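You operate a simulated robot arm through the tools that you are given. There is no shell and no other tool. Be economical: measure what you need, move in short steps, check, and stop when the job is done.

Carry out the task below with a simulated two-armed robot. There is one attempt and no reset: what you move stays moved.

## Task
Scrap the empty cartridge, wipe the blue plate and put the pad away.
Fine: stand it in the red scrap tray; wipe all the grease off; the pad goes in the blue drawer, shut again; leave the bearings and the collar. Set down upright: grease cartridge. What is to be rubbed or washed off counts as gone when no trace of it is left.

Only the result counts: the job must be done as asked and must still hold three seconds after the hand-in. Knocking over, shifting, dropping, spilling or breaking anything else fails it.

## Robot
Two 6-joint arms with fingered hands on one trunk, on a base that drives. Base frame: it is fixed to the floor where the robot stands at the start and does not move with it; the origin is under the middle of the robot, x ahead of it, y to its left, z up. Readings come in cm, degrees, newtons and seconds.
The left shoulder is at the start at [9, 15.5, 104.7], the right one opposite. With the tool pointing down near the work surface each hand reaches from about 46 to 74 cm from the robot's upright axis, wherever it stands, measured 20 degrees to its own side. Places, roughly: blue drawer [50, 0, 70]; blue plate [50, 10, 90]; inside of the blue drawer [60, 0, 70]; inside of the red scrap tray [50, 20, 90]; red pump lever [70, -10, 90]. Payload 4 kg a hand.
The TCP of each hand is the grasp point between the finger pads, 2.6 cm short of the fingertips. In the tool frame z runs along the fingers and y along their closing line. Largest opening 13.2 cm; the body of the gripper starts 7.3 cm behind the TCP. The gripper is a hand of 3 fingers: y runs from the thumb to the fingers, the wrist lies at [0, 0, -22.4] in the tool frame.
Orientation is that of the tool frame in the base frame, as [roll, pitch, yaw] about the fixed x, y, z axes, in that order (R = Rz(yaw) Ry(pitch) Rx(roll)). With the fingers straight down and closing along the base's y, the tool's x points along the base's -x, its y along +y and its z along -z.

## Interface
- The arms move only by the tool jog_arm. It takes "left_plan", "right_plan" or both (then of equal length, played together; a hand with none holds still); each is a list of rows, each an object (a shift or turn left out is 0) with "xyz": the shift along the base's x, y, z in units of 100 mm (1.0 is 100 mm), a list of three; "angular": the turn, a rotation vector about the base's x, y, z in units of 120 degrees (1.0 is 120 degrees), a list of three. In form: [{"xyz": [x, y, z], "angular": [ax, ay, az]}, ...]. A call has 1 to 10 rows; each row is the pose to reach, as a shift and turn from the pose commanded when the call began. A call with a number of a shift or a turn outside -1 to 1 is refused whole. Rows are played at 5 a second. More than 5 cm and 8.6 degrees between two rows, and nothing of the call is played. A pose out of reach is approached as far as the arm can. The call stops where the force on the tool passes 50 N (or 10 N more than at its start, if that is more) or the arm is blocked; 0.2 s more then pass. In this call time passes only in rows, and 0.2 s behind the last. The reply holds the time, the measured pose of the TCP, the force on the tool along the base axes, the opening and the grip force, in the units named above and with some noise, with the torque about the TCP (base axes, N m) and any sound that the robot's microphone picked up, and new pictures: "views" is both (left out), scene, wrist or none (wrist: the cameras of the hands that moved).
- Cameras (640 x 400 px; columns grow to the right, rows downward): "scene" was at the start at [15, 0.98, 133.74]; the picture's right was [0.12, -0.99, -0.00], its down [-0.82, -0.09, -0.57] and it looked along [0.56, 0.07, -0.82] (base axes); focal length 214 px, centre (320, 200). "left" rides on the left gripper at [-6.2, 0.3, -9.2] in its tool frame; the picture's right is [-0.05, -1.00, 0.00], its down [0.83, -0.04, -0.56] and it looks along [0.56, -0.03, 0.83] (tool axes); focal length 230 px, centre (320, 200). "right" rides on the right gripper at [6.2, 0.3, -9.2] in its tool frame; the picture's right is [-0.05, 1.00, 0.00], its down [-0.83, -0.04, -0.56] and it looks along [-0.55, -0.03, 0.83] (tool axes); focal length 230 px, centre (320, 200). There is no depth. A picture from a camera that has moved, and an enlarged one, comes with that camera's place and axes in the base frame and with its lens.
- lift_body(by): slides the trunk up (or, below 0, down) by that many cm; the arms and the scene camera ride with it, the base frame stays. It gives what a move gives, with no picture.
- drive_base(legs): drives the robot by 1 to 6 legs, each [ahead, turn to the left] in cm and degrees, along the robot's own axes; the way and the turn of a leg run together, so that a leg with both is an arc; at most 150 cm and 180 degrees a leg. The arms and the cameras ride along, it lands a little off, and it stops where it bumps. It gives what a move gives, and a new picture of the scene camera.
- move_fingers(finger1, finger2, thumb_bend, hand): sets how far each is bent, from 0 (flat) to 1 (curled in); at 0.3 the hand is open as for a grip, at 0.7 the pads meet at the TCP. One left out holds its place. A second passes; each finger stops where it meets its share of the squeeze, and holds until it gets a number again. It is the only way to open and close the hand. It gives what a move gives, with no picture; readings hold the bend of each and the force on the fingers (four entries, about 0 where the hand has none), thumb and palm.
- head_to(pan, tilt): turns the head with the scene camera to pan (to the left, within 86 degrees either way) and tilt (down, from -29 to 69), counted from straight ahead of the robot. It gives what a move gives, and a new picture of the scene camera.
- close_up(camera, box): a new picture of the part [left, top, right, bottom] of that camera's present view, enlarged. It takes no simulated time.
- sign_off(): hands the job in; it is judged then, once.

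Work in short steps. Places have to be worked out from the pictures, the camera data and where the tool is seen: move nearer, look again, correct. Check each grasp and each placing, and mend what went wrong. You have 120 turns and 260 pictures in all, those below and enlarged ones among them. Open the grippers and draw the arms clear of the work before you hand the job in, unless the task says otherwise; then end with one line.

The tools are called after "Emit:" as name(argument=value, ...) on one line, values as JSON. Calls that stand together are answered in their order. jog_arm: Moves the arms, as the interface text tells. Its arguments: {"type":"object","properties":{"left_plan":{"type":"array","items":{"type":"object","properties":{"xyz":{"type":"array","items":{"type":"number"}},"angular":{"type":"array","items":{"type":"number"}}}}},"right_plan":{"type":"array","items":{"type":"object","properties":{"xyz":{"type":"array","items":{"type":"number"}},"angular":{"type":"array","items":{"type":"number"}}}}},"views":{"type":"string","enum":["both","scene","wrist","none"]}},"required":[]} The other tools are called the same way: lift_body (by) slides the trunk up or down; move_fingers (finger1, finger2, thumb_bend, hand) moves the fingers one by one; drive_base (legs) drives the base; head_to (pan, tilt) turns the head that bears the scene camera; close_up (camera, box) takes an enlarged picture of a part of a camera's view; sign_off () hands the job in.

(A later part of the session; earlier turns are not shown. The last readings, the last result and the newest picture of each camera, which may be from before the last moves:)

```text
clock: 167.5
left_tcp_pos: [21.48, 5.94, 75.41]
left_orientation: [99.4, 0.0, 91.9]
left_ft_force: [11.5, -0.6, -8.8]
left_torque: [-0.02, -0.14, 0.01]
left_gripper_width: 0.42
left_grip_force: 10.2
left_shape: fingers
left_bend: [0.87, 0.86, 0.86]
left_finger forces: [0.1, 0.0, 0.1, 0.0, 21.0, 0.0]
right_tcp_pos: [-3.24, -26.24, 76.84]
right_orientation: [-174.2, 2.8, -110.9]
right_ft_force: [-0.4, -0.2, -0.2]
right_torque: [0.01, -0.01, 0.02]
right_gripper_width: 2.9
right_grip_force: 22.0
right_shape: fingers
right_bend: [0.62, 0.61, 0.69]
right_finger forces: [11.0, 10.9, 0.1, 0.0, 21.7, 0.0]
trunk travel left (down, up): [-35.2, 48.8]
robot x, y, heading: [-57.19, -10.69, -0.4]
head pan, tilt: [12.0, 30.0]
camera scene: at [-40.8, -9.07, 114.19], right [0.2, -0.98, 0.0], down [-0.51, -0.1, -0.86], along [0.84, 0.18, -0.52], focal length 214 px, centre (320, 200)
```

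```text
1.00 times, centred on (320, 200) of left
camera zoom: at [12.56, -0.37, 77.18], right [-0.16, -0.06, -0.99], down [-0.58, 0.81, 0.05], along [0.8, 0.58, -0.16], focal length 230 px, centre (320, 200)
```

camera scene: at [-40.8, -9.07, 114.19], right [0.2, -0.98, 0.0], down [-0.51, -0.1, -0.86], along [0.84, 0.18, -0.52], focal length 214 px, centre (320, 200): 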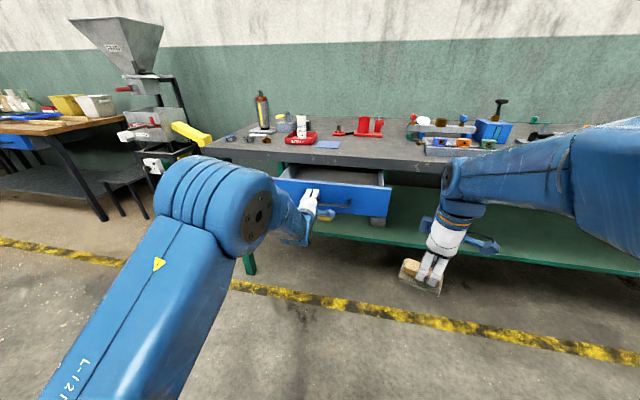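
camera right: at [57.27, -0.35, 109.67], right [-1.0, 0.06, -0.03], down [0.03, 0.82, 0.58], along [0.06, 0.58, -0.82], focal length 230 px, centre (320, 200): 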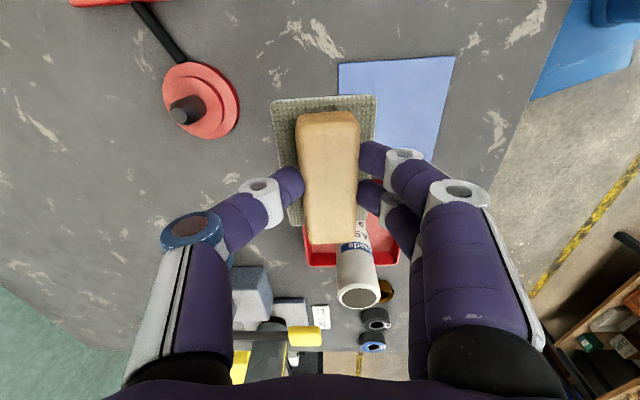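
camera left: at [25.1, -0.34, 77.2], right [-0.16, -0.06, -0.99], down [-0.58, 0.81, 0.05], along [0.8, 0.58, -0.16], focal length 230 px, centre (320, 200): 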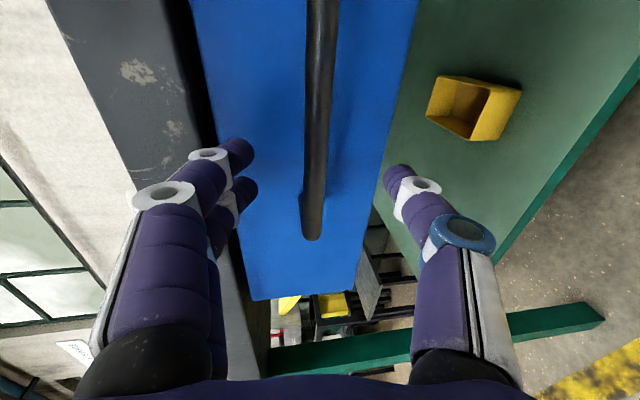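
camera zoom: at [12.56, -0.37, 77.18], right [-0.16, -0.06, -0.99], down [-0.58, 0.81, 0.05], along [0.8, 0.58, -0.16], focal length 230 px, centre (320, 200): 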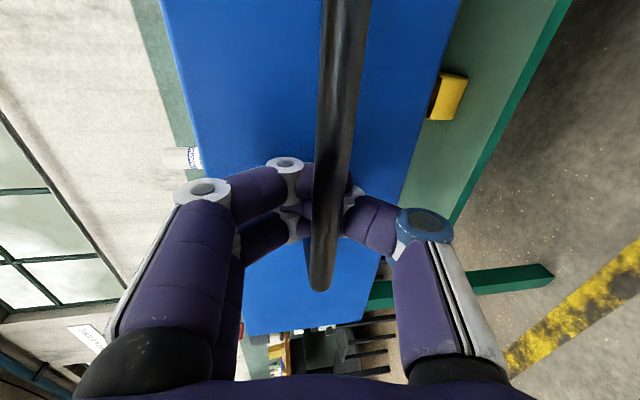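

The drawer is open about 13 cm. I'll pull 8 cm more to give the hand room.

Emit:
drive_base(legs=[[-4, 0], [-4, 0]])

```text
clock: 168.9
left_tcp_pos: [12.35, 6.09, 76.48]
left_orientation: [98.7, 0.0, 91.8]
left_ft_force: [-0.5, 0.7, -25.3]
left_torque: [0.07, -0.73, -0.08]
left_gripper_width: 0.47
left_grip_force: 31.9
left_shape: fingers
left_bend: [0.86, 0.86, 0.89]
left_finger forces: [0.0, 0.1, 0.0, 0.1, 63.5, 0.0]
right_tcp_pos: [-12.4, -26.27, 77.8]
right_orientation: [-173.3, 3.3, -110.8]
right_ft_force: [0.1, 0.6, 0.6]
right_torque: [-0.04, -0.05, 0.02]
right_gripper_width: 2.93
right_grip_force: 22.4
right_shape: fingers
right_bend: [0.62, 0.61, 0.69]
right_finger forces: [11.0, 10.9, 0.0, 0.0, 21.6, 0.0]
trunk travel left (down, up): [-35.2, 48.8]
robot x, y, heading: [-65.13, -11.2, -0.5]
head pan, tilt: [12.0, 30.0]
camera scene: at [-48.56, -8.96, 114.18], right [0.2, -0.98, 0.0], down [-0.51, -0.1, -0.86], along [0.84, 0.18, -0.52], focal length 214 px, centre (320, 200)
```

scene: 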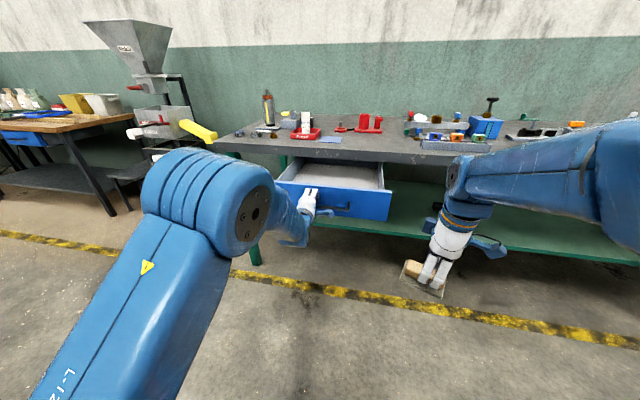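

Open about 22 cm. I'll relieve the vertical load, release the handle and withdraw the left hand.

Emit:
jog_arm(left_plan=[{"xyz": [0, 0, -0.04]}, {"xyz": [0, 0, -0.08]}], views="none")

Emit:
move_fingers(hand="left", finger1=0.4, finger2=0.4, thumb_bend=0.4)

Emit:
jog_arm(left_plan=[{"xyz": [-0.1, 0.02, 0]}, {"xyz": [-0.2, 0.05, 0]}, {"xyz": [-0.3, 0.1, 0]}, {"xyz": [-0.4, 0.15, 0]}, {"xyz": [-0.5, 0.25, 0]}, {"xyz": [-0.6, 0.35, 0]}, {"xyz": [-0.65, 0.45, 0]}, {"xyz": [-0.65, 0.55, 0]}, {"xyz": [-0.65, 0.65, 0]}, {"xyz": [-0.65, 0.75, 0]}], views="scene")

```text
clock: 169.5
left_tcp_pos: [11.13, 6.08, 76.67]
left_orientation: [97.8, 0.0, 91.9]
left_ft_force: [1.7, 0.7, -26.6]
left_torque: [0.01, -1.01, -0.04]
left_gripper_width: 0.45
left_grip_force: 38.9
left_shape: fingers
left_bend: [0.87, 0.87, 0.9]
left_finger forces: [0.0, 0.1, 0.0, 0.0, 76.9, 0.0]
right_tcp_pos: [-13.69, -26.35, 78.62]
right_orientation: [-172.3, 3.5, -110.9]
right_ft_force: [-0.3, 1.6, -1.1]
right_torque: [0.01, -0.02, 0.02]
right_gripper_width: 2.92
right_grip_force: 21.8
right_shape: fingers
right_bend: [0.62, 0.61, 0.69]
right_finger forces: [10.9, 10.9, 0.0, 0.0, 21.6, 0.0]
trunk travel left (down, up): [-35.2, 48.8]
robot x, y, heading: [-64.9, -11.12, -0.2]
head pan, tilt: [12.0, 30.0]
```

```text
clock: 170.5
left_tcp_pos: [10.9, 6.02, 77.44]
left_orientation: [97.4, 0.0, 91.8]
left_ft_force: [-0.1, 0.6, 0.3]
left_torque: [0.03, 0.02, -0.02]
left_gripper_width: 10.1
left_grip_force: 0.1
left_shape: fingers
left_bend: [0.4, 0.4, 0.4]
left_finger forces: [0.0, 0.0, 0.1, 0.1, 0.0, 0.0]
right_tcp_pos: [-13.99, -26.4, 78.88]
right_orientation: [-172.2, 3.6, -110.8]
right_ft_force: [0.1, -0.6, -0.6]
right_torque: [-0.03, -0.03, 0.01]
right_gripper_width: 2.92
right_grip_force: 21.6
right_shape: fingers
right_bend: [0.62, 0.61, 0.69]
right_finger forces: [11.0, 10.9, 0.1, 0.1, 21.7, 0.0]
trunk travel left (down, up): [-35.2, 48.8]
robot x, y, heading: [-64.76, -11.16, -0.2]
head pan, tilt: [12.0, 30.0]
```

```text
clock: 172.7
left_tcp_pos: [4.35, 13.5, 77.21]
left_orientation: [97.6, 0.0, 91.8]
left_ft_force: [0.2, -0.5, 1.0]
left_torque: [0.02, -0.01, -0.02]
left_gripper_width: 10.08
left_grip_force: 0.0
left_shape: fingers
left_bend: [0.4, 0.4, 0.4]
left_finger forces: [0.1, 0.0, 0.1, 0.0, 0.0, 0.0]
right_tcp_pos: [-13.95, -26.36, 78.94]
right_orientation: [-172.1, 3.7, -110.9]
right_ft_force: [0.2, 0.7, -1.3]
right_torque: [-0.02, -0.04, 0.0]
right_gripper_width: 2.92
right_grip_force: 21.9
right_shape: fingers
right_bend: [0.62, 0.61, 0.69]
right_finger forces: [11.0, 10.9, 0.1, 0.1, 21.8, 0.1]
trunk travel left (down, up): [-35.2, 48.8]
robot x, y, heading: [-65.06, -11.07, -0.5]
head pan, tilt: [12.0, 30.0]
camera scene: at [-48.81, -9.03, 114.22], right [0.2, -0.98, 0.0], down [-0.51, -0.1, -0.86], along [0.84, 0.18, -0.52], focal length 214 px, centre (320, 200)
```

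scene: 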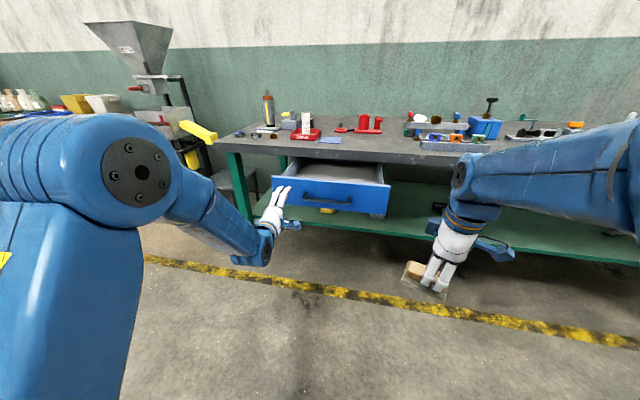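

The drawer stays open and the left hand is free. I'll raise the trunk 20 cm so both hands clear the table and drawer, and drive 25 cm forward.

Emit:
lift_body(by=20)

Emit:
drive_base(legs=[[9, 0], [8, 0], [8, 0]])

Emit:
head_to(pan=5, tilt=45)

```text
clock: 174.8
left_tcp_pos: [4.39, 13.36, 97.27]
left_orientation: [97.6, 0.0, 91.7]
left_ft_force: [-0.1, 0.2, 0.3]
left_torque: [-0.01, 0.02, 0.01]
left_gripper_width: 10.1
left_grip_force: 0.0
left_shape: fingers
left_bend: [0.4, 0.4, 0.4]
left_finger forces: [0.0, 0.0, 0.0, 0.1, 0.0, 0.0]
right_tcp_pos: [-13.93, -26.54, 98.98]
right_orientation: [-172.1, 3.5, -110.9]
right_ft_force: [0.1, 0.2, -1.2]
right_torque: [0.0, 0.02, -0.01]
right_gripper_width: 2.92
right_grip_force: 21.5
right_shape: fingers
right_bend: [0.62, 0.61, 0.69]
right_finger forces: [10.9, 10.9, 0.0, 0.1, 21.7, 0.0]
trunk travel left (down, up): [-55.2, 28.8]
robot x, y, heading: [-65.06, -10.85, -0.6]
head pan, tilt: [12.0, 30.0]
```

```text
clock: 177.3
left_tcp_pos: [28.07, 13.43, 98.24]
left_orientation: [96.6, 0.0, 92.0]
left_ft_force: [-1.0, -0.2, -0.6]
left_torque: [-0.02, 0.01, 0.0]
left_gripper_width: 10.11
left_grip_force: 0.0
left_shape: fingers
left_bend: [0.4, 0.4, 0.4]
left_finger forces: [0.1, 0.0, 0.0, 0.0, 0.1, 0.1]
right_tcp_pos: [9.81, -26.42, 99.52]
right_orientation: [-171.4, 3.9, -110.6]
right_ft_force: [-0.3, 0.6, -0.7]
right_torque: [-0.02, -0.02, -0.04]
right_gripper_width: 2.94
right_grip_force: 21.8
right_shape: fingers
right_bend: [0.62, 0.61, 0.69]
right_finger forces: [10.8, 10.8, 0.1, 0.0, 21.5, 0.0]
trunk travel left (down, up): [-55.2, 28.8]
robot x, y, heading: [-40.04, -11.32, -0.3]
head pan, tilt: [12.0, 30.0]
camera scene: at [-25.3, -9.14, 134.48], right [0.2, -0.98, 0.0], down [-0.49, -0.1, -0.86], along [0.85, 0.18, -0.5], focal length 214 px, centre (320, 200)
```

scene: 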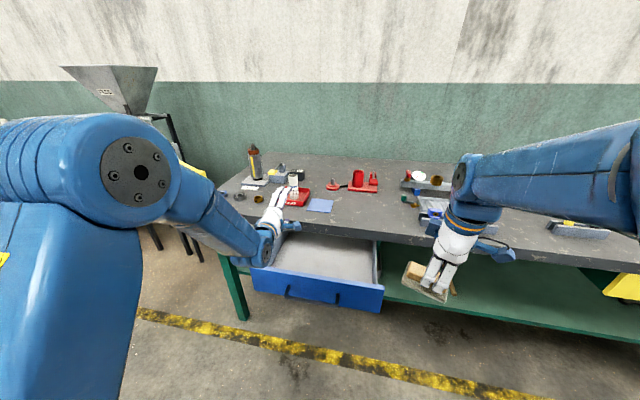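

```text
clock: 178.0
left_tcp_pos: [27.38, 13.34, 98.88]
left_orientation: [96.1, 0.1, 91.9]
left_ft_force: [-0.7, 0.6, 0.3]
left_torque: [0.01, 0.02, 0.02]
left_gripper_width: 10.11
left_grip_force: 0.1
left_shape: fingers
left_bend: [0.4, 0.4, 0.4]
left_finger forces: [0.1, 0.0, 0.0, 0.1, 0.0, 0.0]
right_tcp_pos: [8.93, -26.5, 98.82]
right_orientation: [-172.5, 3.6, -110.9]
right_ft_force: [-0.9, -0.9, -0.1]
right_torque: [-0.02, -0.09, 0.0]
right_gripper_width: 2.9
right_grip_force: 21.8
right_shape: fingers
right_bend: [0.62, 0.61, 0.69]
right_finger forces: [10.9, 10.9, 0.0, 0.0, 21.4, 0.0]
trunk travel left (down, up): [-55.2, 28.8]
robot x, y, heading: [-40.2, -10.92, -0.3]
head pan, tilt: [5.0, 45.0]
camera scene: at [-24.89, -10.31, 132.08], right [0.08, -1.0, 0.0], down [-0.71, -0.06, -0.7], along [0.7, 0.06, -0.72], focal length 214 px, centre (320, 200)
```

scene: 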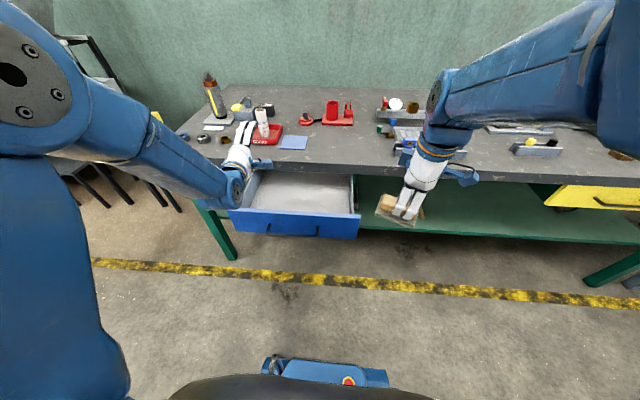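

The drawer is empty and open (x≈20–37, y≈-17…20). I'll turn 20° left so the right arm reaches it without folding the elbow into the head.

Emit:
drive_base(legs=[[0, 20]])

Emit:
jog_arm(right_plan=[{"xyz": [0.08, 0, 0]}, {"xyz": [0.16, 0, 0]}, {"xyz": [0.24, 0, 0]}, {"xyz": [0.32, 0, 0]}, {"xyz": [0.4, 0, 0]}, {"xyz": [0.48, 0, 0]}, {"xyz": [0.56, 0, 0]}], views="wrist")

```text
clock: 179.5
left_tcp_pos: [15.71, 34.79, 98.42]
left_orientation: [96.5, 0.1, 111.4]
left_ft_force: [-0.8, 0.3, 0.3]
left_torque: [0.01, 0.01, -0.02]
left_gripper_width: 10.13
left_grip_force: 0.1
left_shape: fingers
left_bend: [0.4, 0.4, 0.4]
left_finger forces: [0.1, 0.1, 0.0, 0.1, 0.0, 0.0]
right_tcp_pos: [11.85, -8.95, 98.45]
right_orientation: [-172.9, 3.3, -91.3]
right_ft_force: [0.2, 0.0, -0.9]
right_torque: [-0.01, 0.01, 0.02]
right_gripper_width: 2.89
right_grip_force: 21.3
right_shape: fingers
right_bend: [0.62, 0.61, 0.69]
right_finger forces: [10.7, 10.7, 0.0, 0.0, 21.1, 0.0]
trunk travel left (down, up): [-55.2, 28.8]
robot x, y, heading: [-40.01, -11.3, 19.6]
head pan, tilt: [5.0, 45.0]
camera scene: at [-25.19, -5.3, 131.97], right [0.41, -0.91, 0.0], down [-0.66, -0.3, -0.69], along [0.63, 0.29, -0.72], focal length 214 px, centre (320, 200)
```

scene: 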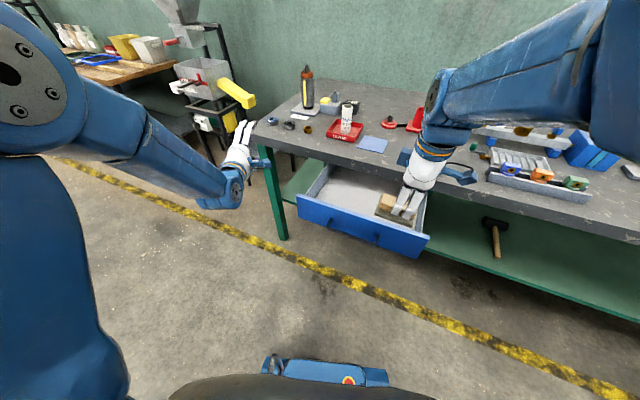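

```text
clock: 181.1
left_tcp_pos: [14.08, 34.16, 99.58]
left_orientation: [95.5, 0.0, 111.5]
left_ft_force: [-0.4, -0.3, 0.8]
left_torque: [-0.02, 0.03, 0.03]
left_gripper_width: 10.12
left_grip_force: 0.1
left_shape: fingers
left_bend: [0.4, 0.4, 0.4]
left_finger forces: [0.1, 0.1, 0.0, 0.0, 0.0, 0.0]
right_tcp_pos: [16.06, -9.59, 99.4]
right_orientation: [-171.9, 3.6, -91.4]
right_ft_force: [0.6, -0.4, -1.8]
right_torque: [0.03, 0.02, -0.01]
right_gripper_width: 2.91
right_grip_force: 21.4
right_shape: fingers
right_bend: [0.62, 0.61, 0.69]
right_finger forces: [10.6, 10.8, 0.0, 0.0, 21.2, 0.0]
right hand out of reach, approached as far as the arm can: row 1
trunk travel left (down, up): [-55.2, 28.8]
robot x, y, heading: [-40.01, -11.7, 19.6]
head pan, tilt: [5.0, 45.0]
camera right: at [14.27, -16.23, 108.13], right [-0.99, 0.08, -0.14], down [-0.02, 0.79, 0.61], along [0.16, 0.6, -0.78], focal length 230 px, centre (320, 200)
```

right: 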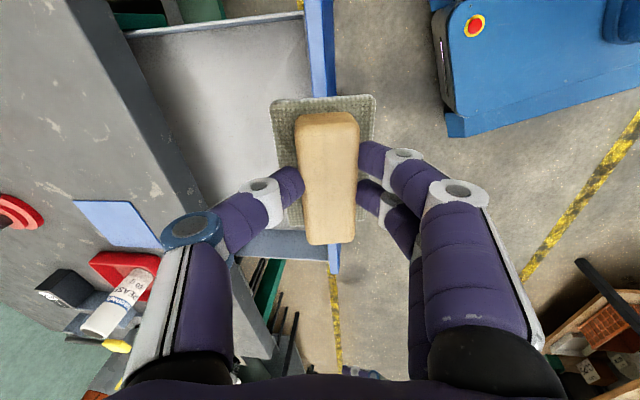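

The drawer interior spans x 19.5–37, y about -16.5…15. I'll move the pad to about x 27, y -7 and level the hand.

Emit:
jog_arm(right_plan=[{"xyz": [0.1, 0.02, 0], "angular": [-0.005, 0.012, 0]}, {"xyz": [0.2, 0.04, 0], "angular": [-0.01, 0.024, 0]}, {"xyz": [0.3, 0.06, 0], "angular": [-0.015, 0.036, 0]}, {"xyz": [0.4, 0.08, 0], "angular": [-0.02, 0.048, 0]}, {"xyz": [0.5, 0.1, 0], "angular": [-0.025, 0.06, 0]}, {"xyz": [0.6, 0.13, 0], "angular": [-0.028, 0.068, 0]}, {"xyz": [0.7, 0.16, 0], "angular": [-0.028, 0.068, 0]}, {"xyz": [0.8, 0.2, 0], "angular": [-0.028, 0.068, 0]}, {"xyz": [0.9, 0.2, -0.05], "angular": [-0.028, 0.068, 0]}, {"xyz": [1.0, 0.2, -0.1], "angular": [-0.028, 0.068, 0]}], views="both")

```text
clock: 183.3
left_tcp_pos: [14.15, 34.18, 99.45]
left_orientation: [95.6, 0.1, 111.5]
left_ft_force: [-0.7, -0.3, 0.0]
left_torque: [-0.02, -0.01, 0.03]
left_gripper_width: 10.14
left_grip_force: 0.0
left_shape: fingers
left_bend: [0.4, 0.4, 0.4]
left_finger forces: [0.0, 0.0, 0.0, 0.1, 0.0, 0.0]
right_tcp_pos: [26.1, -7.54, 98.37]
right_orientation: [179.8, 0.1, -91.6]
right_ft_force: [-0.5, -0.2, -0.5]
right_torque: [-0.03, 0.01, 0.02]
right_gripper_width: 2.89
right_grip_force: 21.3
right_shape: fingers
right_bend: [0.62, 0.61, 0.69]
right_finger forces: [10.7, 10.6, 0.1, 0.0, 21.3, 0.0]
trunk travel left (down, up): [-55.2, 28.8]
robot x, y, heading: [-39.61, -11.38, 19.5]
head pan, tilt: [5.0, 45.0]
camera scene: at [-25.1, -5.32, 131.96], right [0.41, -0.91, 0.0], down [-0.66, -0.3, -0.69], along [0.63, 0.29, -0.72], focal length 214 px, centre (320, 200)
camera right: at [25.64, -13.63, 107.66], right [-1.0, 0.08, 0.0], down [0.07, 0.83, 0.56], along [0.04, 0.55, -0.83], focal length 230 px, centre (320, 200)
```

scene: 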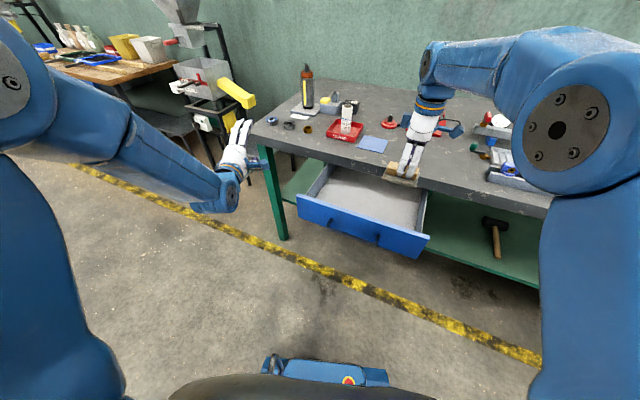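
right: 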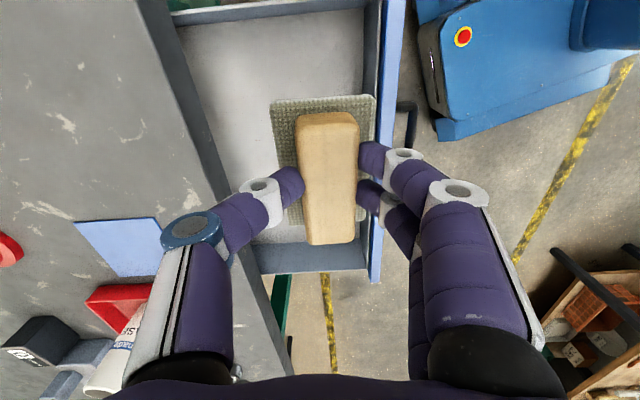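

The pad is above the drawer and levelled. I'll shift 2 cm further in and descend 10 cm.

Emit:
jog_arm(right_plan=[{"xyz": [0.1, 0, -0.05]}, {"xyz": [0.2, 0.02, -0.15]}, {"xyz": [0.22, 0.04, -0.27]}, {"xyz": [0.22, 0.06, -0.39]}, {"xyz": [0.22, 0.08, -0.51]}, {"xyz": [0.22, 0.1, -0.63]}, {"xyz": [0.22, 0.1, -0.75]}, {"xyz": [0.22, 0.1, -0.87]}, {"xyz": [0.22, 0.1, -1.0]}], views="both")

```text
clock: 185.3
left_tcp_pos: [14.16, 34.06, 99.48]
left_orientation: [95.6, 0.1, 111.4]
left_ft_force: [0.4, 0.6, 0.2]
left_torque: [0.02, -0.01, -0.03]
left_gripper_width: 10.15
left_grip_force: 0.0
left_shape: fingers
left_bend: [0.4, 0.4, 0.4]
left_finger forces: [0.0, 0.1, 0.1, 0.1, 0.0, 0.0]
right_tcp_pos: [28.42, -6.5, 88.27]
right_orientation: [180.0, 0.1, -91.5]
right_ft_force: [-0.5, -0.6, -1.1]
right_torque: [0.03, -0.03, 0.01]
right_gripper_width: 2.93
right_grip_force: 21.7
right_shape: fingers
right_bend: [0.62, 0.61, 0.69]
right_finger forces: [10.6, 10.7, 0.0, 0.0, 21.2, 0.0]
trunk travel left (down, up): [-55.2, 28.8]
robot x, y, heading: [-39.68, -11.72, 19.5]
head pan, tilt: [5.0, 45.0]
camera scene: at [-25.11, -5.33, 131.97], right [0.41, -0.91, 0.0], down [-0.66, -0.3, -0.69], along [0.63, 0.29, -0.72], focal length 214 px, centre (320, 200)
camera right: at [27.93, -12.64, 97.59], right [-1.0, 0.08, 0.0], down [0.07, 0.83, 0.56], along [0.04, 0.56, -0.83], focal length 230 px, centre (320, 200)
```

scene: 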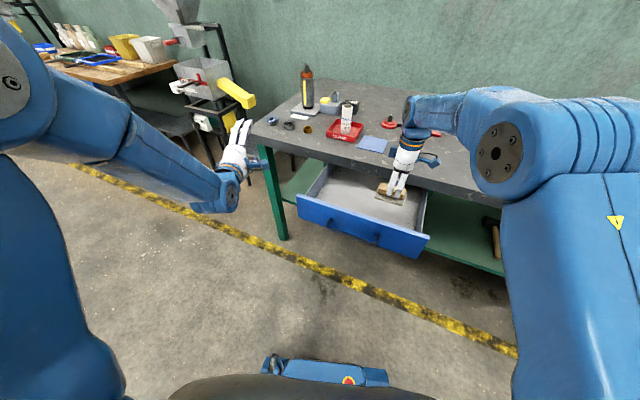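
right: 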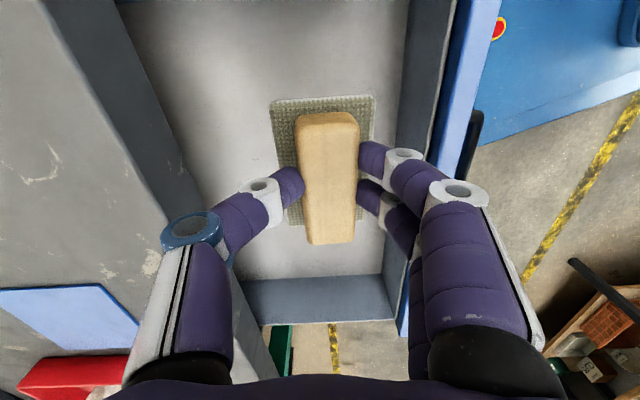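

Clear all round. Descending 9 cm further, easing 0.4 cm toward me.

Emit:
jog_arm(right_plan=[{"xyz": [-0.02, 0, -0.12]}, {"xyz": [-0.04, 0, -0.24]}, {"xyz": [-0.04, 0, -0.36]}, {"xyz": [-0.04, 0, -0.48]}, {"xyz": [-0.04, 0, -0.6]}, {"xyz": [-0.04, 0, -0.7]}, {"xyz": [-0.04, 0, -0.8]}, {"xyz": [-0.04, 0, -0.88]}], views="wrist")

Emit:
jog_arm(right_plan=[{"xyz": [0, 0, -0.05]}, {"xyz": [0, 0, -0.1]}, {"xyz": [0, 0, -0.15]}], views="none")

```text
clock: 187.1
left_tcp_pos: [14.09, 34.14, 99.66]
left_orientation: [95.6, 0.2, 111.5]
left_ft_force: [-0.1, -1.9, -0.9]
left_torque: [-0.01, 0.01, -0.01]
left_gripper_width: 10.16
left_grip_force: 0.2
left_shape: fingers
left_bend: [0.4, 0.4, 0.4]
left_finger forces: [0.0, 0.1, 0.1, 0.0, 0.1, 0.0]
right_tcp_pos: [27.82, -6.55, 79.51]
right_orientation: [-179.9, 0.1, -91.6]
right_ft_force: [0.3, 0.0, -1.6]
right_torque: [-0.03, -0.02, -0.03]
right_gripper_width: 2.92
right_grip_force: 21.0
right_shape: fingers
right_bend: [0.62, 0.61, 0.69]
right_finger forces: [10.6, 10.6, 0.0, 0.1, 21.2, 0.0]
trunk travel left (down, up): [-55.2, 28.8]
robot x, y, heading: [-40.24, -11.48, 19.5]
head pan, tilt: [5.0, 45.0]
camera right: at [27.35, -12.65, 88.8], right [-1.0, 0.08, 0.0], down [0.07, 0.83, 0.56], along [0.04, 0.56, -0.83], focal length 230 px, centre (320, 200)
```

right: 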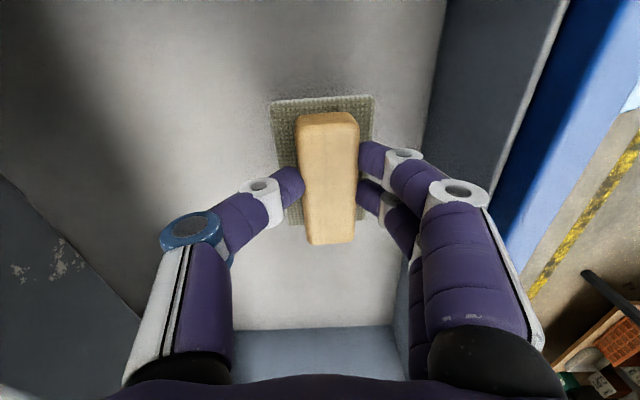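

```text
clock: 187.9
left_tcp_pos: [14.11, 34.15, 99.58]
left_orientation: [95.6, 0.1, 111.5]
left_ft_force: [-0.8, -1.1, 0.2]
left_torque: [-0.01, 0.0, -0.01]
left_gripper_width: 10.12
left_grip_force: 0.1
left_shape: fingers
left_bend: [0.4, 0.4, 0.4]
left_finger forces: [0.0, 0.1, 0.0, 0.0, 0.1, 0.1]
right_tcp_pos: [27.7, -6.47, 77.92]
right_orientation: [-180.0, 0.1, -91.5]
right_ft_force: [-0.4, 0.4, -1.5]
right_torque: [-0.02, 0.01, -0.01]
right_gripper_width: 2.91
right_grip_force: 21.5
right_shape: fingers
right_bend: [0.62, 0.61, 0.69]
right_finger forces: [10.6, 10.6, 0.0, 0.0, 21.2, 0.0]
trunk travel left (down, up): [-55.2, 28.8]
robot x, y, heading: [-39.68, -11.92, 19.4]
head pan, tilt: [5.0, 45.0]
```

Emit:
jog_arm(right_plan=[{"xyz": [0, 0, -0.03]}, {"xyz": [0, 0, -0.06]}, {"xyz": [0, 0, -0.09]}], views="none")

Emit:
jog_arm(right_plan=[{"xyz": [0, 0, -0.03]}, {"xyz": [0, 0, -0.06]}], views="wrist")

```text
clock: 188.7
left_tcp_pos: [14.19, 34.18, 99.62]
left_orientation: [95.6, 0.1, 111.6]
left_ft_force: [0.6, 0.3, -0.2]
left_torque: [-0.04, -0.01, 0.02]
left_gripper_width: 10.13
left_grip_force: 0.0
left_shape: fingers
left_bend: [0.4, 0.4, 0.4]
left_finger forces: [0.0, 0.1, 0.0, 0.1, 0.0, 0.0]
right_tcp_pos: [27.66, -6.55, 77.1]
right_orientation: [-180.0, 0.0, -91.5]
right_ft_force: [-0.2, 0.5, -0.3]
right_torque: [0.0, 0.0, 0.01]
right_gripper_width: 2.9
right_grip_force: 21.5
right_shape: fingers
right_bend: [0.62, 0.61, 0.69]
right_finger forces: [10.5, 10.6, 0.0, 0.0, 21.1, 0.0]
trunk travel left (down, up): [-55.2, 28.8]
robot x, y, heading: [-39.8, -11.13, 19.5]
head pan, tilt: [5.0, 45.0]
```

```text
clock: 189.3
left_tcp_pos: [13.97, 34.0, 99.67]
left_orientation: [95.4, 0.1, 111.4]
left_ft_force: [0.3, 1.7, -0.1]
left_torque: [0.0, -0.01, 0.01]
left_gripper_width: 10.11
left_grip_force: 0.1
left_shape: fingers
left_bend: [0.4, 0.4, 0.4]
left_finger forces: [0.0, 0.1, 0.1, 0.1, 0.1, 0.0]
right_tcp_pos: [27.76, -6.56, 76.75]
right_orientation: [-180.0, 0.2, -91.5]
right_ft_force: [0.5, -0.4, 4.4]
right_torque: [0.07, 0.11, -0.02]
right_gripper_width: 2.91
right_grip_force: 22.1
right_shape: fingers
right_bend: [0.62, 0.61, 0.69]
right_finger forces: [10.1, 11.3, 0.0, 0.0, 22.5, 0.0]
trunk travel left (down, up): [-55.2, 28.8]
robot x, y, heading: [-39.89, -11.51, 19.5]
head pan, tilt: [5.0, 45.0]
camera right: at [27.3, -12.7, 85.97], right [-1.0, 0.08, 0.0], down [0.06, 0.83, 0.56], along [0.05, 0.56, -0.83], focal length 230 px, centre (320, 200)
```

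right: 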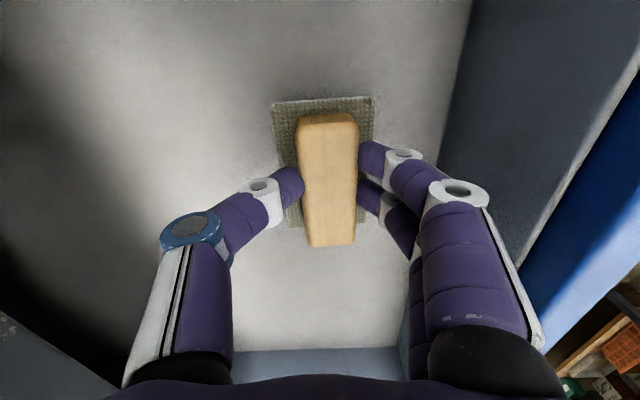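

Contact with the drawer floor; releasing the pad, then rising straight up.

Emit:
move_fingers(hand="right", finger1=0.5, finger2=0.5, thumb_bend=0.5)

Emit:
jog_arm(right_plan=[{"xyz": [0, 0, 0.1]}, {"xyz": [0, 0, 0.22]}, {"xyz": [0, 0, 0.34]}, {"xyz": [0, 0, 0.46]}, {"xyz": [0, 0, 0.58]}, {"xyz": [0, 0, 0.7]}, {"xyz": [0, 0, 0.82]}, {"xyz": [0, 0, 0.94]}], views="wrist")

Emit:
jog_arm(right_plan=[{"xyz": [0, 0, 0.12]}, {"xyz": [0, 0, 0.24]}, {"xyz": [0, 0, 0.36]}, {"xyz": [0, 0, 0.48]}, {"xyz": [0, 0, 0.6]}, {"xyz": [0, 0, 0.72]}, {"xyz": [0, 0, 0.84]}, {"xyz": [-0.05, 0, 0.96]}], views="scene")

```text
clock: 190.3
left_tcp_pos: [14.05, 34.1, 99.65]
left_orientation: [95.3, 0.2, 111.4]
left_ft_force: [0.3, 0.1, 1.6]
left_torque: [-0.02, 0.0, 0.01]
left_gripper_width: 10.14
left_grip_force: 0.0
left_shape: fingers
left_bend: [0.4, 0.4, 0.4]
left_finger forces: [0.1, 0.0, 0.0, 0.0, 0.0, 0.1]
right_tcp_pos: [27.86, -6.64, 76.61]
right_orientation: [-180.0, 0.1, -91.6]
right_ft_force: [-0.6, -0.2, -0.7]
right_torque: [0.04, -0.01, 0.0]
right_gripper_width: 6.71
right_grip_force: 0.1
right_shape: fingers
right_bend: [0.5, 0.5, 0.5]
right_finger forces: [0.0, 0.0, 0.0, 0.0, 0.0, 0.1]
trunk travel left (down, up): [-55.2, 28.8]
robot x, y, heading: [-39.75, -11.05, 19.7]
head pan, tilt: [5.0, 45.0]
```

```text
clock: 192.1
left_tcp_pos: [13.99, 34.16, 99.63]
left_orientation: [95.3, 0.1, 111.4]
left_ft_force: [0.0, 0.3, 0.1]
left_torque: [0.01, 0.03, 0.02]
left_gripper_width: 10.13
left_grip_force: 0.0
left_shape: fingers
left_bend: [0.4, 0.4, 0.4]
left_finger forces: [0.1, 0.0, 0.1, 0.0, 0.0, 0.0]
right_tcp_pos: [27.67, -6.58, 85.95]
right_orientation: [180.0, 0.2, -91.5]
right_ft_force: [-0.2, -0.2, -0.4]
right_torque: [0.01, 0.03, -0.01]
right_gripper_width: 6.73
right_grip_force: 0.0
right_shape: fingers
right_bend: [0.5, 0.5, 0.5]
right_finger forces: [0.0, 0.0, 0.1, 0.1, 0.0, 0.0]
trunk travel left (down, up): [-55.2, 28.8]
robot x, y, heading: [-39.9, -11.12, 19.4]
head pan, tilt: [5.0, 45.0]
camera right: at [27.17, -12.74, 95.3], right [-1.0, 0.08, 0.0], down [0.07, 0.83, 0.56], along [0.04, 0.56, -0.83], focal length 230 px, centre (320, 200)
```

right: 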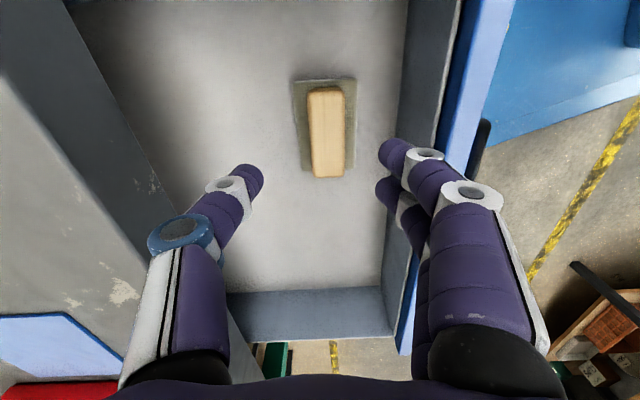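

```text
clock: 193.9
left_tcp_pos: [14.17, 34.18, 99.71]
left_orientation: [95.4, 0.1, 111.5]
left_ft_force: [-0.7, -0.8, 0.8]
left_torque: [-0.03, -0.02, 0.01]
left_gripper_width: 10.13
left_grip_force: 0.0
left_shape: fingers
left_bend: [0.4, 0.4, 0.4]
left_finger forces: [0.1, 0.1, 0.1, 0.1, 0.0, 0.0]
right_tcp_pos: [27.24, -6.46, 95.58]
right_orientation: [-180.0, 0.1, -91.5]
right_ft_force: [-0.1, 0.2, -0.4]
right_torque: [0.0, -0.02, 0.0]
right_gripper_width: 6.71
right_grip_force: 0.1
right_shape: fingers
right_bend: [0.5, 0.5, 0.5]
right_finger forces: [0.0, 0.1, 0.1, 0.1, 0.1, 0.1]
trunk travel left (down, up): [-55.2, 28.8]
robot x, y, heading: [-40.02, -11.58, 19.7]
head pan, tilt: [5.0, 45.0]
camera scene: at [-25.25, -5.34, 131.98], right [0.41, -0.91, 0.0], down [-0.66, -0.3, -0.69], along [0.63, 0.29, -0.72], focal length 214 px, centre (320, 200)
```

scene: 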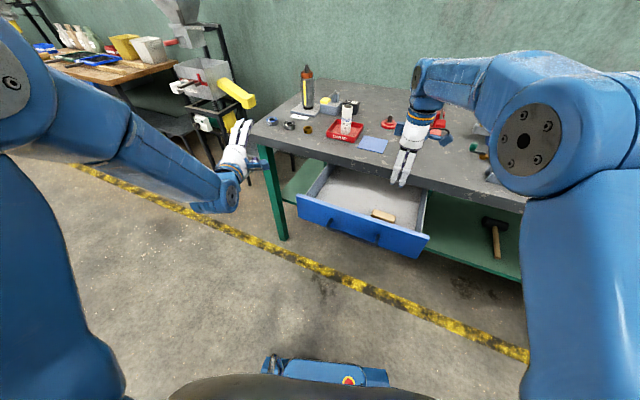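

The pad lies flat in the drawer. To shut it I'll push the front with the left hand: back off 25 cm, straighten, and lower the trunk.

Emit:
drive_base(legs=[[-9, 0], [-9, 0], [-7, 0]])

Emit:
drive_base(legs=[[0, -20]])

Emit:
lift_body(by=-23)

Emit:
move_fingers(hand="left", finger1=0.68, finger2=0.68, thumb_bend=0.68)

Emit:
jog_arm(right_plan=[{"xyz": [-0.1, 0, 0.05]}, {"xyz": [-0.2, 0, 0.1]}, {"xyz": [-0.3, 0, 0.1]}, {"xyz": [-0.4, 0, 0.1]}, {"xyz": [-0.5, 0, 0.1]}, {"xyz": [-0.6, 0, 0.1]}], views="scene")

```text
clock: 196.3
left_tcp_pos: [-7.75, 26.41, 98.38]
left_orientation: [96.5, 0.0, 111.5]
left_ft_force: [-2.6, -1.0, 0.6]
left_torque: [-0.01, 0.05, -0.03]
left_gripper_width: 10.1
left_grip_force: 0.2
left_shape: fingers
left_bend: [0.4, 0.4, 0.4]
left_finger forces: [0.0, 0.0, 0.0, 0.1, 0.0, 0.0]
right_tcp_pos: [5.04, -14.46, 94.05]
right_orientation: [178.9, -0.3, -91.7]
right_ft_force: [-0.7, -1.4, -1.1]
right_torque: [0.06, -0.1, 0.02]
right_gripper_width: 6.72
right_grip_force: 0.0
right_shape: fingers
right_bend: [0.5, 0.5, 0.5]
right_finger forces: [0.0, 0.1, 0.0, 0.0, 0.0, 0.0]
trunk travel left (down, up): [-55.2, 28.8]
robot x, y, heading: [-63.47, -20.27, 19.5]
head pan, tilt: [5.0, 45.0]
camera scene: at [-49.73, -14.04, 132.09], right [0.41, -0.91, 0.0], down [-0.65, -0.29, -0.7], along [0.64, 0.29, -0.71], focal length 214 px, centre (320, 200)
```

scene: 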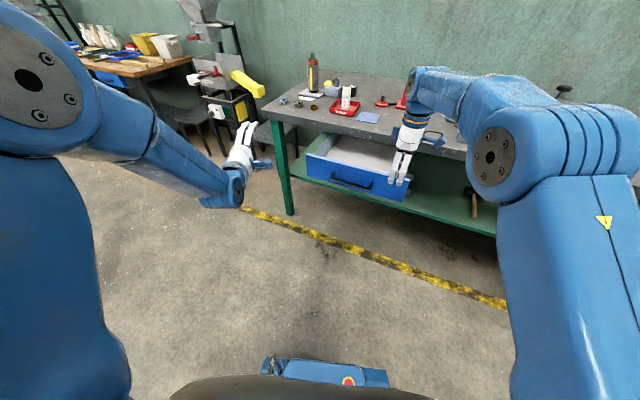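

```text
clock: 197.3
left_tcp_pos: [-6.95, 17.18, 101.68]
left_orientation: [93.5, -0.2, 103.7]
left_ft_force: [-0.2, -0.2, 1.2]
left_torque: [-0.02, 0.08, 0.07]
left_gripper_width: 10.13
left_grip_force: 0.1
left_shape: fingers
left_bend: [0.4, 0.4, 0.4]
left_finger forces: [0.0, 0.0, 0.1, 0.0, 0.0, 0.0]
right_tcp_pos: [0.9, -24.92, 97.59]
right_orientation: [-178.2, 1.1, -99.4]
right_ft_force: [-1.2, -0.8, 0.0]
right_torque: [0.08, -0.06, -0.02]
right_gripper_width: 6.74
right_grip_force: 0.0
right_shape: fingers
right_bend: [0.5, 0.5, 0.5]
right_finger forces: [0.1, 0.0, 0.0, 0.1, 0.0, 0.0]
trunk travel left (down, up): [-55.2, 28.8]
robot x, y, heading: [-63.76, -19.45, 12.1]
head pan, tilt: [5.0, 45.0]
stopped in leg 1: the robot was blocked; the commanded pose is now the measured one
camera scene: at [-49.02, -15.93, 132.1], right [0.29, -0.96, 0.0], down [-0.68, -0.21, -0.7], along [0.67, 0.21, -0.72], focal length 214 px, centre (320, 200)
```

scene: 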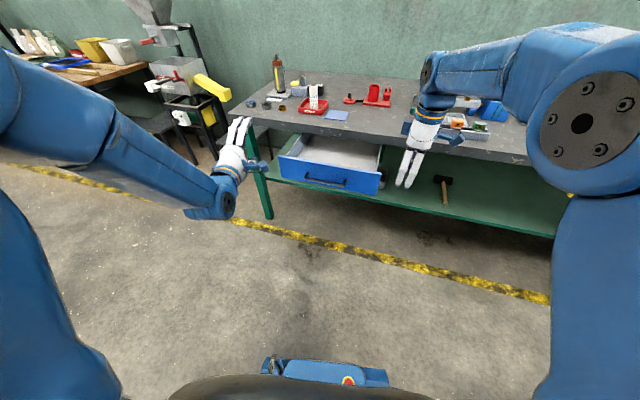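

```text
clock: 199.8
left_tcp_pos: [-6.36, 17.51, 77.97]
left_orientation: [94.0, -0.1, 103.6]
left_ft_force: [-0.1, 0.5, -0.8]
left_torque: [0.01, 0.01, 0.01]
left_gripper_width: 10.15
left_grip_force: 0.0
left_shape: fingers
left_bend: [0.4, 0.4, 0.4]
left_finger forces: [0.0, 0.0, 0.1, 0.0, 0.0, 0.1]
right_tcp_pos: [1.45, -24.5, 74.26]
right_orientation: [-178.5, 0.8, -99.4]
right_ft_force: [-0.2, 0.3, 0.2]
right_torque: [-0.02, 0.0, -0.02]
right_gripper_width: 6.8
right_grip_force: 0.0
right_shape: fingers
right_bend: [0.5, 0.5, 0.5]
right_finger forces: [0.0, 0.0, 0.0, 0.0, 0.1, 0.0]
trunk travel left (down, up): [-32.2, 51.8]
robot x, y, heading: [-63.51, -19.71, 12.1]
head pan, tilt: [5.0, 45.0]
```

```text
clock: 200.8
left_tcp_pos: [-6.37, 17.55, 78.18]
left_orientation: [94.0, 0.0, 103.5]
left_ft_force: [-0.3, 0.1, -0.2]
left_torque: [0.06, 0.01, -0.01]
left_gripper_width: 1.16
left_grip_force: 0.1
left_shape: fingers
left_bend: [0.68, 0.68, 0.68]
left_finger forces: [0.0, 0.0, 0.0, 0.1, 0.1, 0.0]
right_tcp_pos: [1.51, -24.45, 74.13]
right_orientation: [-178.4, 0.7, -99.5]
right_ft_force: [0.6, 0.5, -1.1]
right_torque: [0.05, 0.03, -0.03]
right_gripper_width: 6.77
right_grip_force: 0.2
right_shape: fingers
right_bend: [0.5, 0.5, 0.5]
right_finger forces: [0.0, 0.1, 0.0, 0.0, 0.0, 0.1]
trunk travel left (down, up): [-32.2, 51.8]
robot x, y, heading: [-63.61, -19.47, 12.0]
head pan, tilt: [5.0, 45.0]
```

```text
clock: 202.2
left_tcp_pos: [-6.37, 17.5, 78.26]
left_orientation: [94.0, -0.1, 103.6]
left_ft_force: [0.0, -0.7, 0.4]
left_torque: [0.0, 0.02, -0.01]
left_gripper_width: 1.14
left_grip_force: 0.0
left_shape: fingers
left_bend: [0.68, 0.68, 0.68]
left_finger forces: [0.0, 0.0, 0.0, 0.0, 0.1, 0.0]
right_tcp_pos: [-4.63, -24.55, 75.15]
right_orientation: [-178.5, 0.8, -99.4]
right_ft_force: [1.2, 0.1, 0.8]
right_torque: [0.01, -0.03, 0.0]
right_gripper_width: 6.76
right_grip_force: 0.0
right_shape: fingers
right_bend: [0.5, 0.5, 0.5]
right_finger forces: [0.1, 0.0, 0.1, 0.1, 0.1, 0.0]
trunk travel left (down, up): [-32.2, 51.8]
robot x, y, heading: [-63.29, -19.42, 11.9]
head pan, tilt: [5.0, 45.0]
camera scene: at [-48.78, -15.43, 108.98], right [0.29, -0.96, 0.0], down [-0.69, -0.21, -0.69], along [0.66, 0.21, -0.72], focal length 214 px, centre (320, 200)
```

scene: 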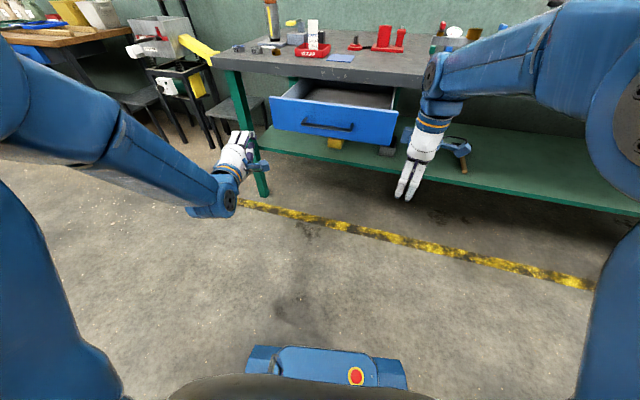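

Still at heading 12°, so I'll turn the remaining 12° and place the left hand at y≈12.5, z≈76, beside the handle.

Emit:
drive_base(legs=[[0, -12]])

Emit:
jog_arm(left_plan=[{"xyz": [0, 0.1, 0]}, {"xyz": [0, 0.2, -0.05]}, {"xyz": [0, 0.3, -0.1]}, {"xyz": [0, 0.4, -0.15]}, {"xyz": [0, 0.5, -0.2]}, {"xyz": [0, 0.6, -0.2]}, {"xyz": [0, 0.7, -0.2]}], views="both")

```text
clock: 203.3
left_tcp_pos: [-0.01, 4.92, 78.19]
left_orientation: [94.0, 0.0, 91.7]
left_ft_force: [0.3, 0.3, 0.8]
left_torque: [0.02, -0.01, 0.05]
left_gripper_width: 1.16
left_grip_force: 0.1
left_shape: fingers
left_bend: [0.68, 0.68, 0.68]
left_finger forces: [0.0, 0.1, 0.0, 0.0, 0.0, 0.1]
right_tcp_pos: [-6.99, -36.54, 75.19]
right_orientation: [-178.5, 0.8, -111.3]
right_ft_force: [0.4, 0.4, 0.6]
right_torque: [0.02, 0.03, 0.0]
right_gripper_width: 6.77
right_grip_force: 0.0
right_shape: fingers
right_bend: [0.5, 0.5, 0.5]
right_finger forces: [0.0, 0.0, 0.0, 0.0, 0.0, 0.1]
trunk travel left (down, up): [-32.2, 51.8]
robot x, y, heading: [-63.22, -19.56, 0.4]
head pan, tilt: [5.0, 45.0]
camera scene: at [-48.26, -18.49, 108.98], right [0.09, -1.0, 0.0], down [-0.72, -0.06, -0.69], along [0.69, 0.06, -0.72], focal length 214 px, centre (320, 200)
```

scene: 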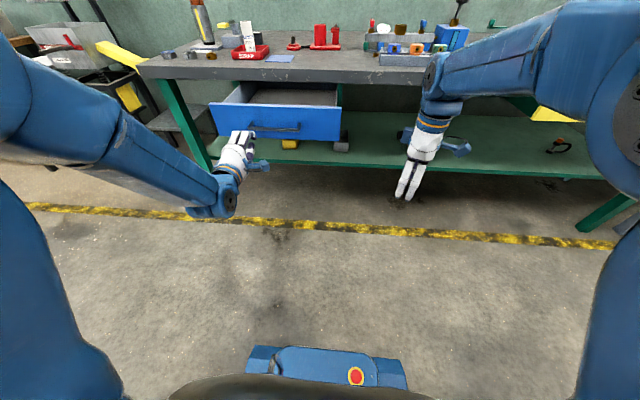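

```text
clock: 204.9
left_tcp_pos: [-1.19, 11.76, 77.16]
left_orientation: [92.9, 0.1, 91.7]
left_ft_force: [0.0, 0.5, 0.0]
left_torque: [0.03, 0.02, -0.03]
left_gripper_width: 1.13
left_grip_force: 0.0
left_shape: fingers
left_bend: [0.68, 0.68, 0.68]
left_finger forces: [0.0, 0.1, 0.0, 0.0, 0.0, 0.0]
right_tcp_pos: [-8.25, -36.54, 76.25]
right_orientation: [-177.6, 1.1, -111.3]
right_ft_force: [-1.0, 0.5, -0.1]
right_torque: [-0.01, -0.02, -0.01]
right_gripper_width: 6.76
right_grip_force: 0.0
right_shape: fingers
right_bend: [0.5, 0.5, 0.5]
right_finger forces: [0.1, 0.0, 0.0, 0.0, 0.0, 0.0]
trunk travel left (down, up): [-32.2, 51.8]
robot x, y, heading: [-63.73, -19.66, -0.0]
head pan, tilt: [5.0, 45.0]
camera scene: at [-48.26, -18.41, 108.98], right [0.09, -1.0, 0.0], down [-0.72, -0.06, -0.69], along [0.69, 0.06, -0.72], focal length 214 px, centre (320, 200)
camera left: at [-10.32, 5.42, 78.0], right [-0.05, -0.05, -1.0], down [-0.58, 0.81, -0.01], along [0.81, 0.58, -0.07], focal length 230 px, centre (320, 200)
```

scene: 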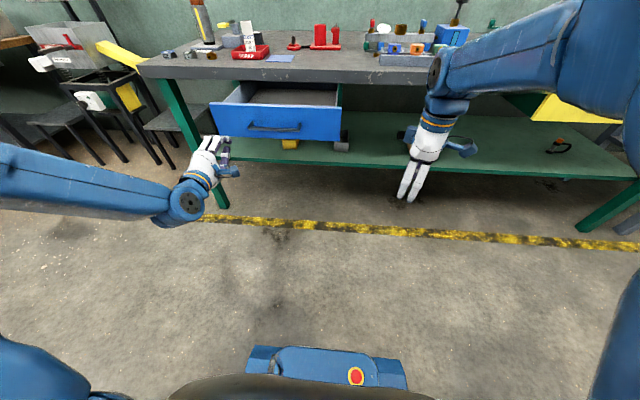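
left: 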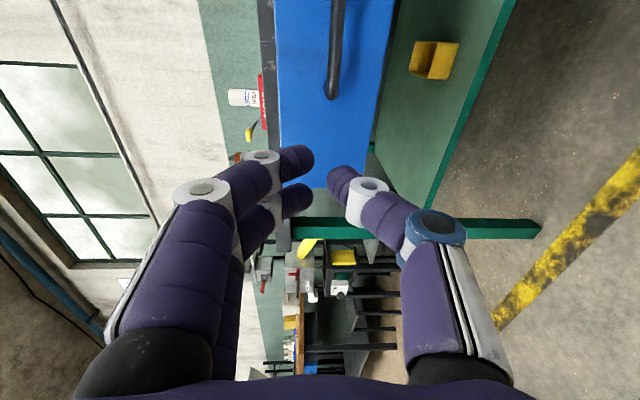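

I'll move to y≈15 so the fingers miss the handle end, then drive forward to push.

Emit:
jog_arm(left_plan=[{"xyz": [0, 0.1, -0.03]}, {"xyz": [0, 0.2, -0.06]}, {"xyz": [0, 0.32, -0.09]}], views="none")

Emit:
drive_base(legs=[[8, 0], [8, 0], [7, 0]])

```text
clock: 205.7
left_tcp_pos: [-1.03, 15.02, 76.41]
left_orientation: [92.8, 0.0, 91.6]
left_ft_force: [0.5, -0.3, -0.9]
left_torque: [-0.01, -0.01, 0.0]
left_gripper_width: 1.12
left_grip_force: 0.1
left_shape: fingers
left_bend: [0.68, 0.68, 0.68]
left_finger forces: [0.1, 0.0, 0.1, 0.1, 0.0, 0.0]
right_tcp_pos: [-8.28, -36.52, 76.23]
right_orientation: [-177.6, 1.1, -111.2]
right_ft_force: [0.5, -0.4, 0.6]
right_torque: [-0.02, 0.01, -0.01]
right_gripper_width: 6.77
right_grip_force: 0.1
right_shape: fingers
right_bend: [0.5, 0.5, 0.5]
right_finger forces: [0.0, 0.1, 0.1, 0.0, 0.1, 0.1]
trunk travel left (down, up): [-32.2, 51.8]
robot x, y, heading: [-64.06, -19.49, 0.0]
head pan, tilt: [5.0, 45.0]
```

```text
clock: 208.1
left_tcp_pos: [21.09, 15.16, 76.95]
left_orientation: [92.5, 0.0, 91.9]
left_ft_force: [0.4, 0.5, -0.2]
left_torque: [0.0, 0.01, -0.04]
left_gripper_width: 1.04
left_grip_force: 0.0
left_shape: fingers
left_bend: [0.68, 0.68, 0.68]
left_finger forces: [0.0, 0.1, 0.1, 0.1, 0.1, 0.0]
right_tcp_pos: [14.03, -36.49, 76.56]
right_orientation: [-177.2, 1.4, -111.3]
right_ft_force: [-0.6, -0.1, -0.5]
right_torque: [-0.05, -0.02, 0.04]
right_gripper_width: 6.79
right_grip_force: 0.0
right_shape: fingers
right_bend: [0.5, 0.5, 0.5]
right_finger forces: [0.1, 0.1, 0.0, 0.1, 0.0, 0.0]
trunk travel left (down, up): [-32.2, 51.8]
robot x, y, heading: [-40.77, -19.22, 0.3]
head pan, tilt: [5.0, 45.0]
camera scene: at [-26.96, -18.41, 109.2], right [0.09, -1.0, 0.0], down [-0.71, -0.06, -0.7], along [0.7, 0.06, -0.71], focal length 214 px, centre (320, 200)
```

scene: 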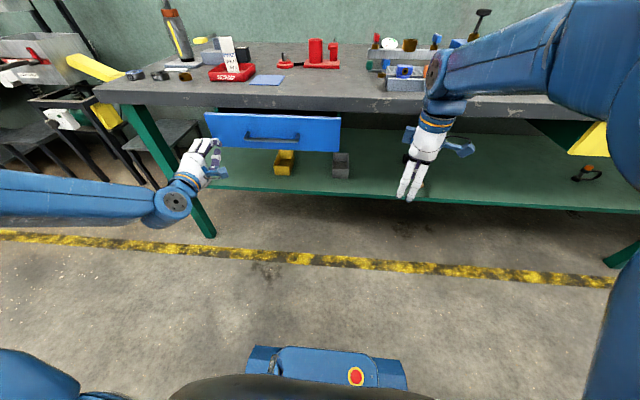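

It is closing. I'll continue in smaller legs.

Emit:
drive_base(legs=[[6, 0], [5, 0]])

```text
clock: 209.6
left_tcp_pos: [32.48, 15.04, 76.71]
left_orientation: [92.5, 0.0, 91.7]
left_ft_force: [0.1, 0.2, 0.4]
left_torque: [0.03, 0.02, 0.02]
left_gripper_width: 1.05
left_grip_force: 0.0
left_shape: fingers
left_bend: [0.68, 0.68, 0.68]
left_finger forces: [0.0, 0.0, 0.0, 0.0, 0.0, 0.1]
right_tcp_pos: [25.16, -36.46, 76.5]
right_orientation: [-177.2, 1.2, -111.3]
right_ft_force: [0.9, -0.7, -1.1]
right_torque: [0.01, 0.03, -0.01]
right_gripper_width: 6.81
right_grip_force: 0.1
right_shape: fingers
right_bend: [0.5, 0.5, 0.5]
right_finger forces: [0.0, 0.0, 0.1, 0.0, 0.1, 0.0]
trunk travel left (down, up): [-32.2, 51.8]
robot x, y, heading: [-30.09, -19.13, 0.3]
head pan, tilt: [5.0, 45.0]
camera scene: at [-14.05, -18.36, 108.94], right [0.09, -1.0, 0.0], down [-0.72, -0.06, -0.69], along [0.69, 0.06, -0.72], focal length 214 px, centre (320, 200)
```

scene: 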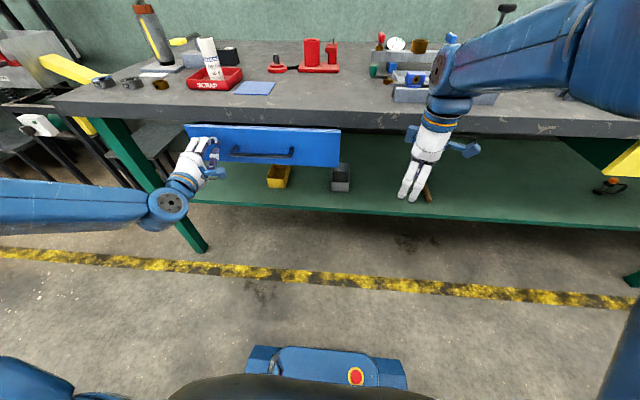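

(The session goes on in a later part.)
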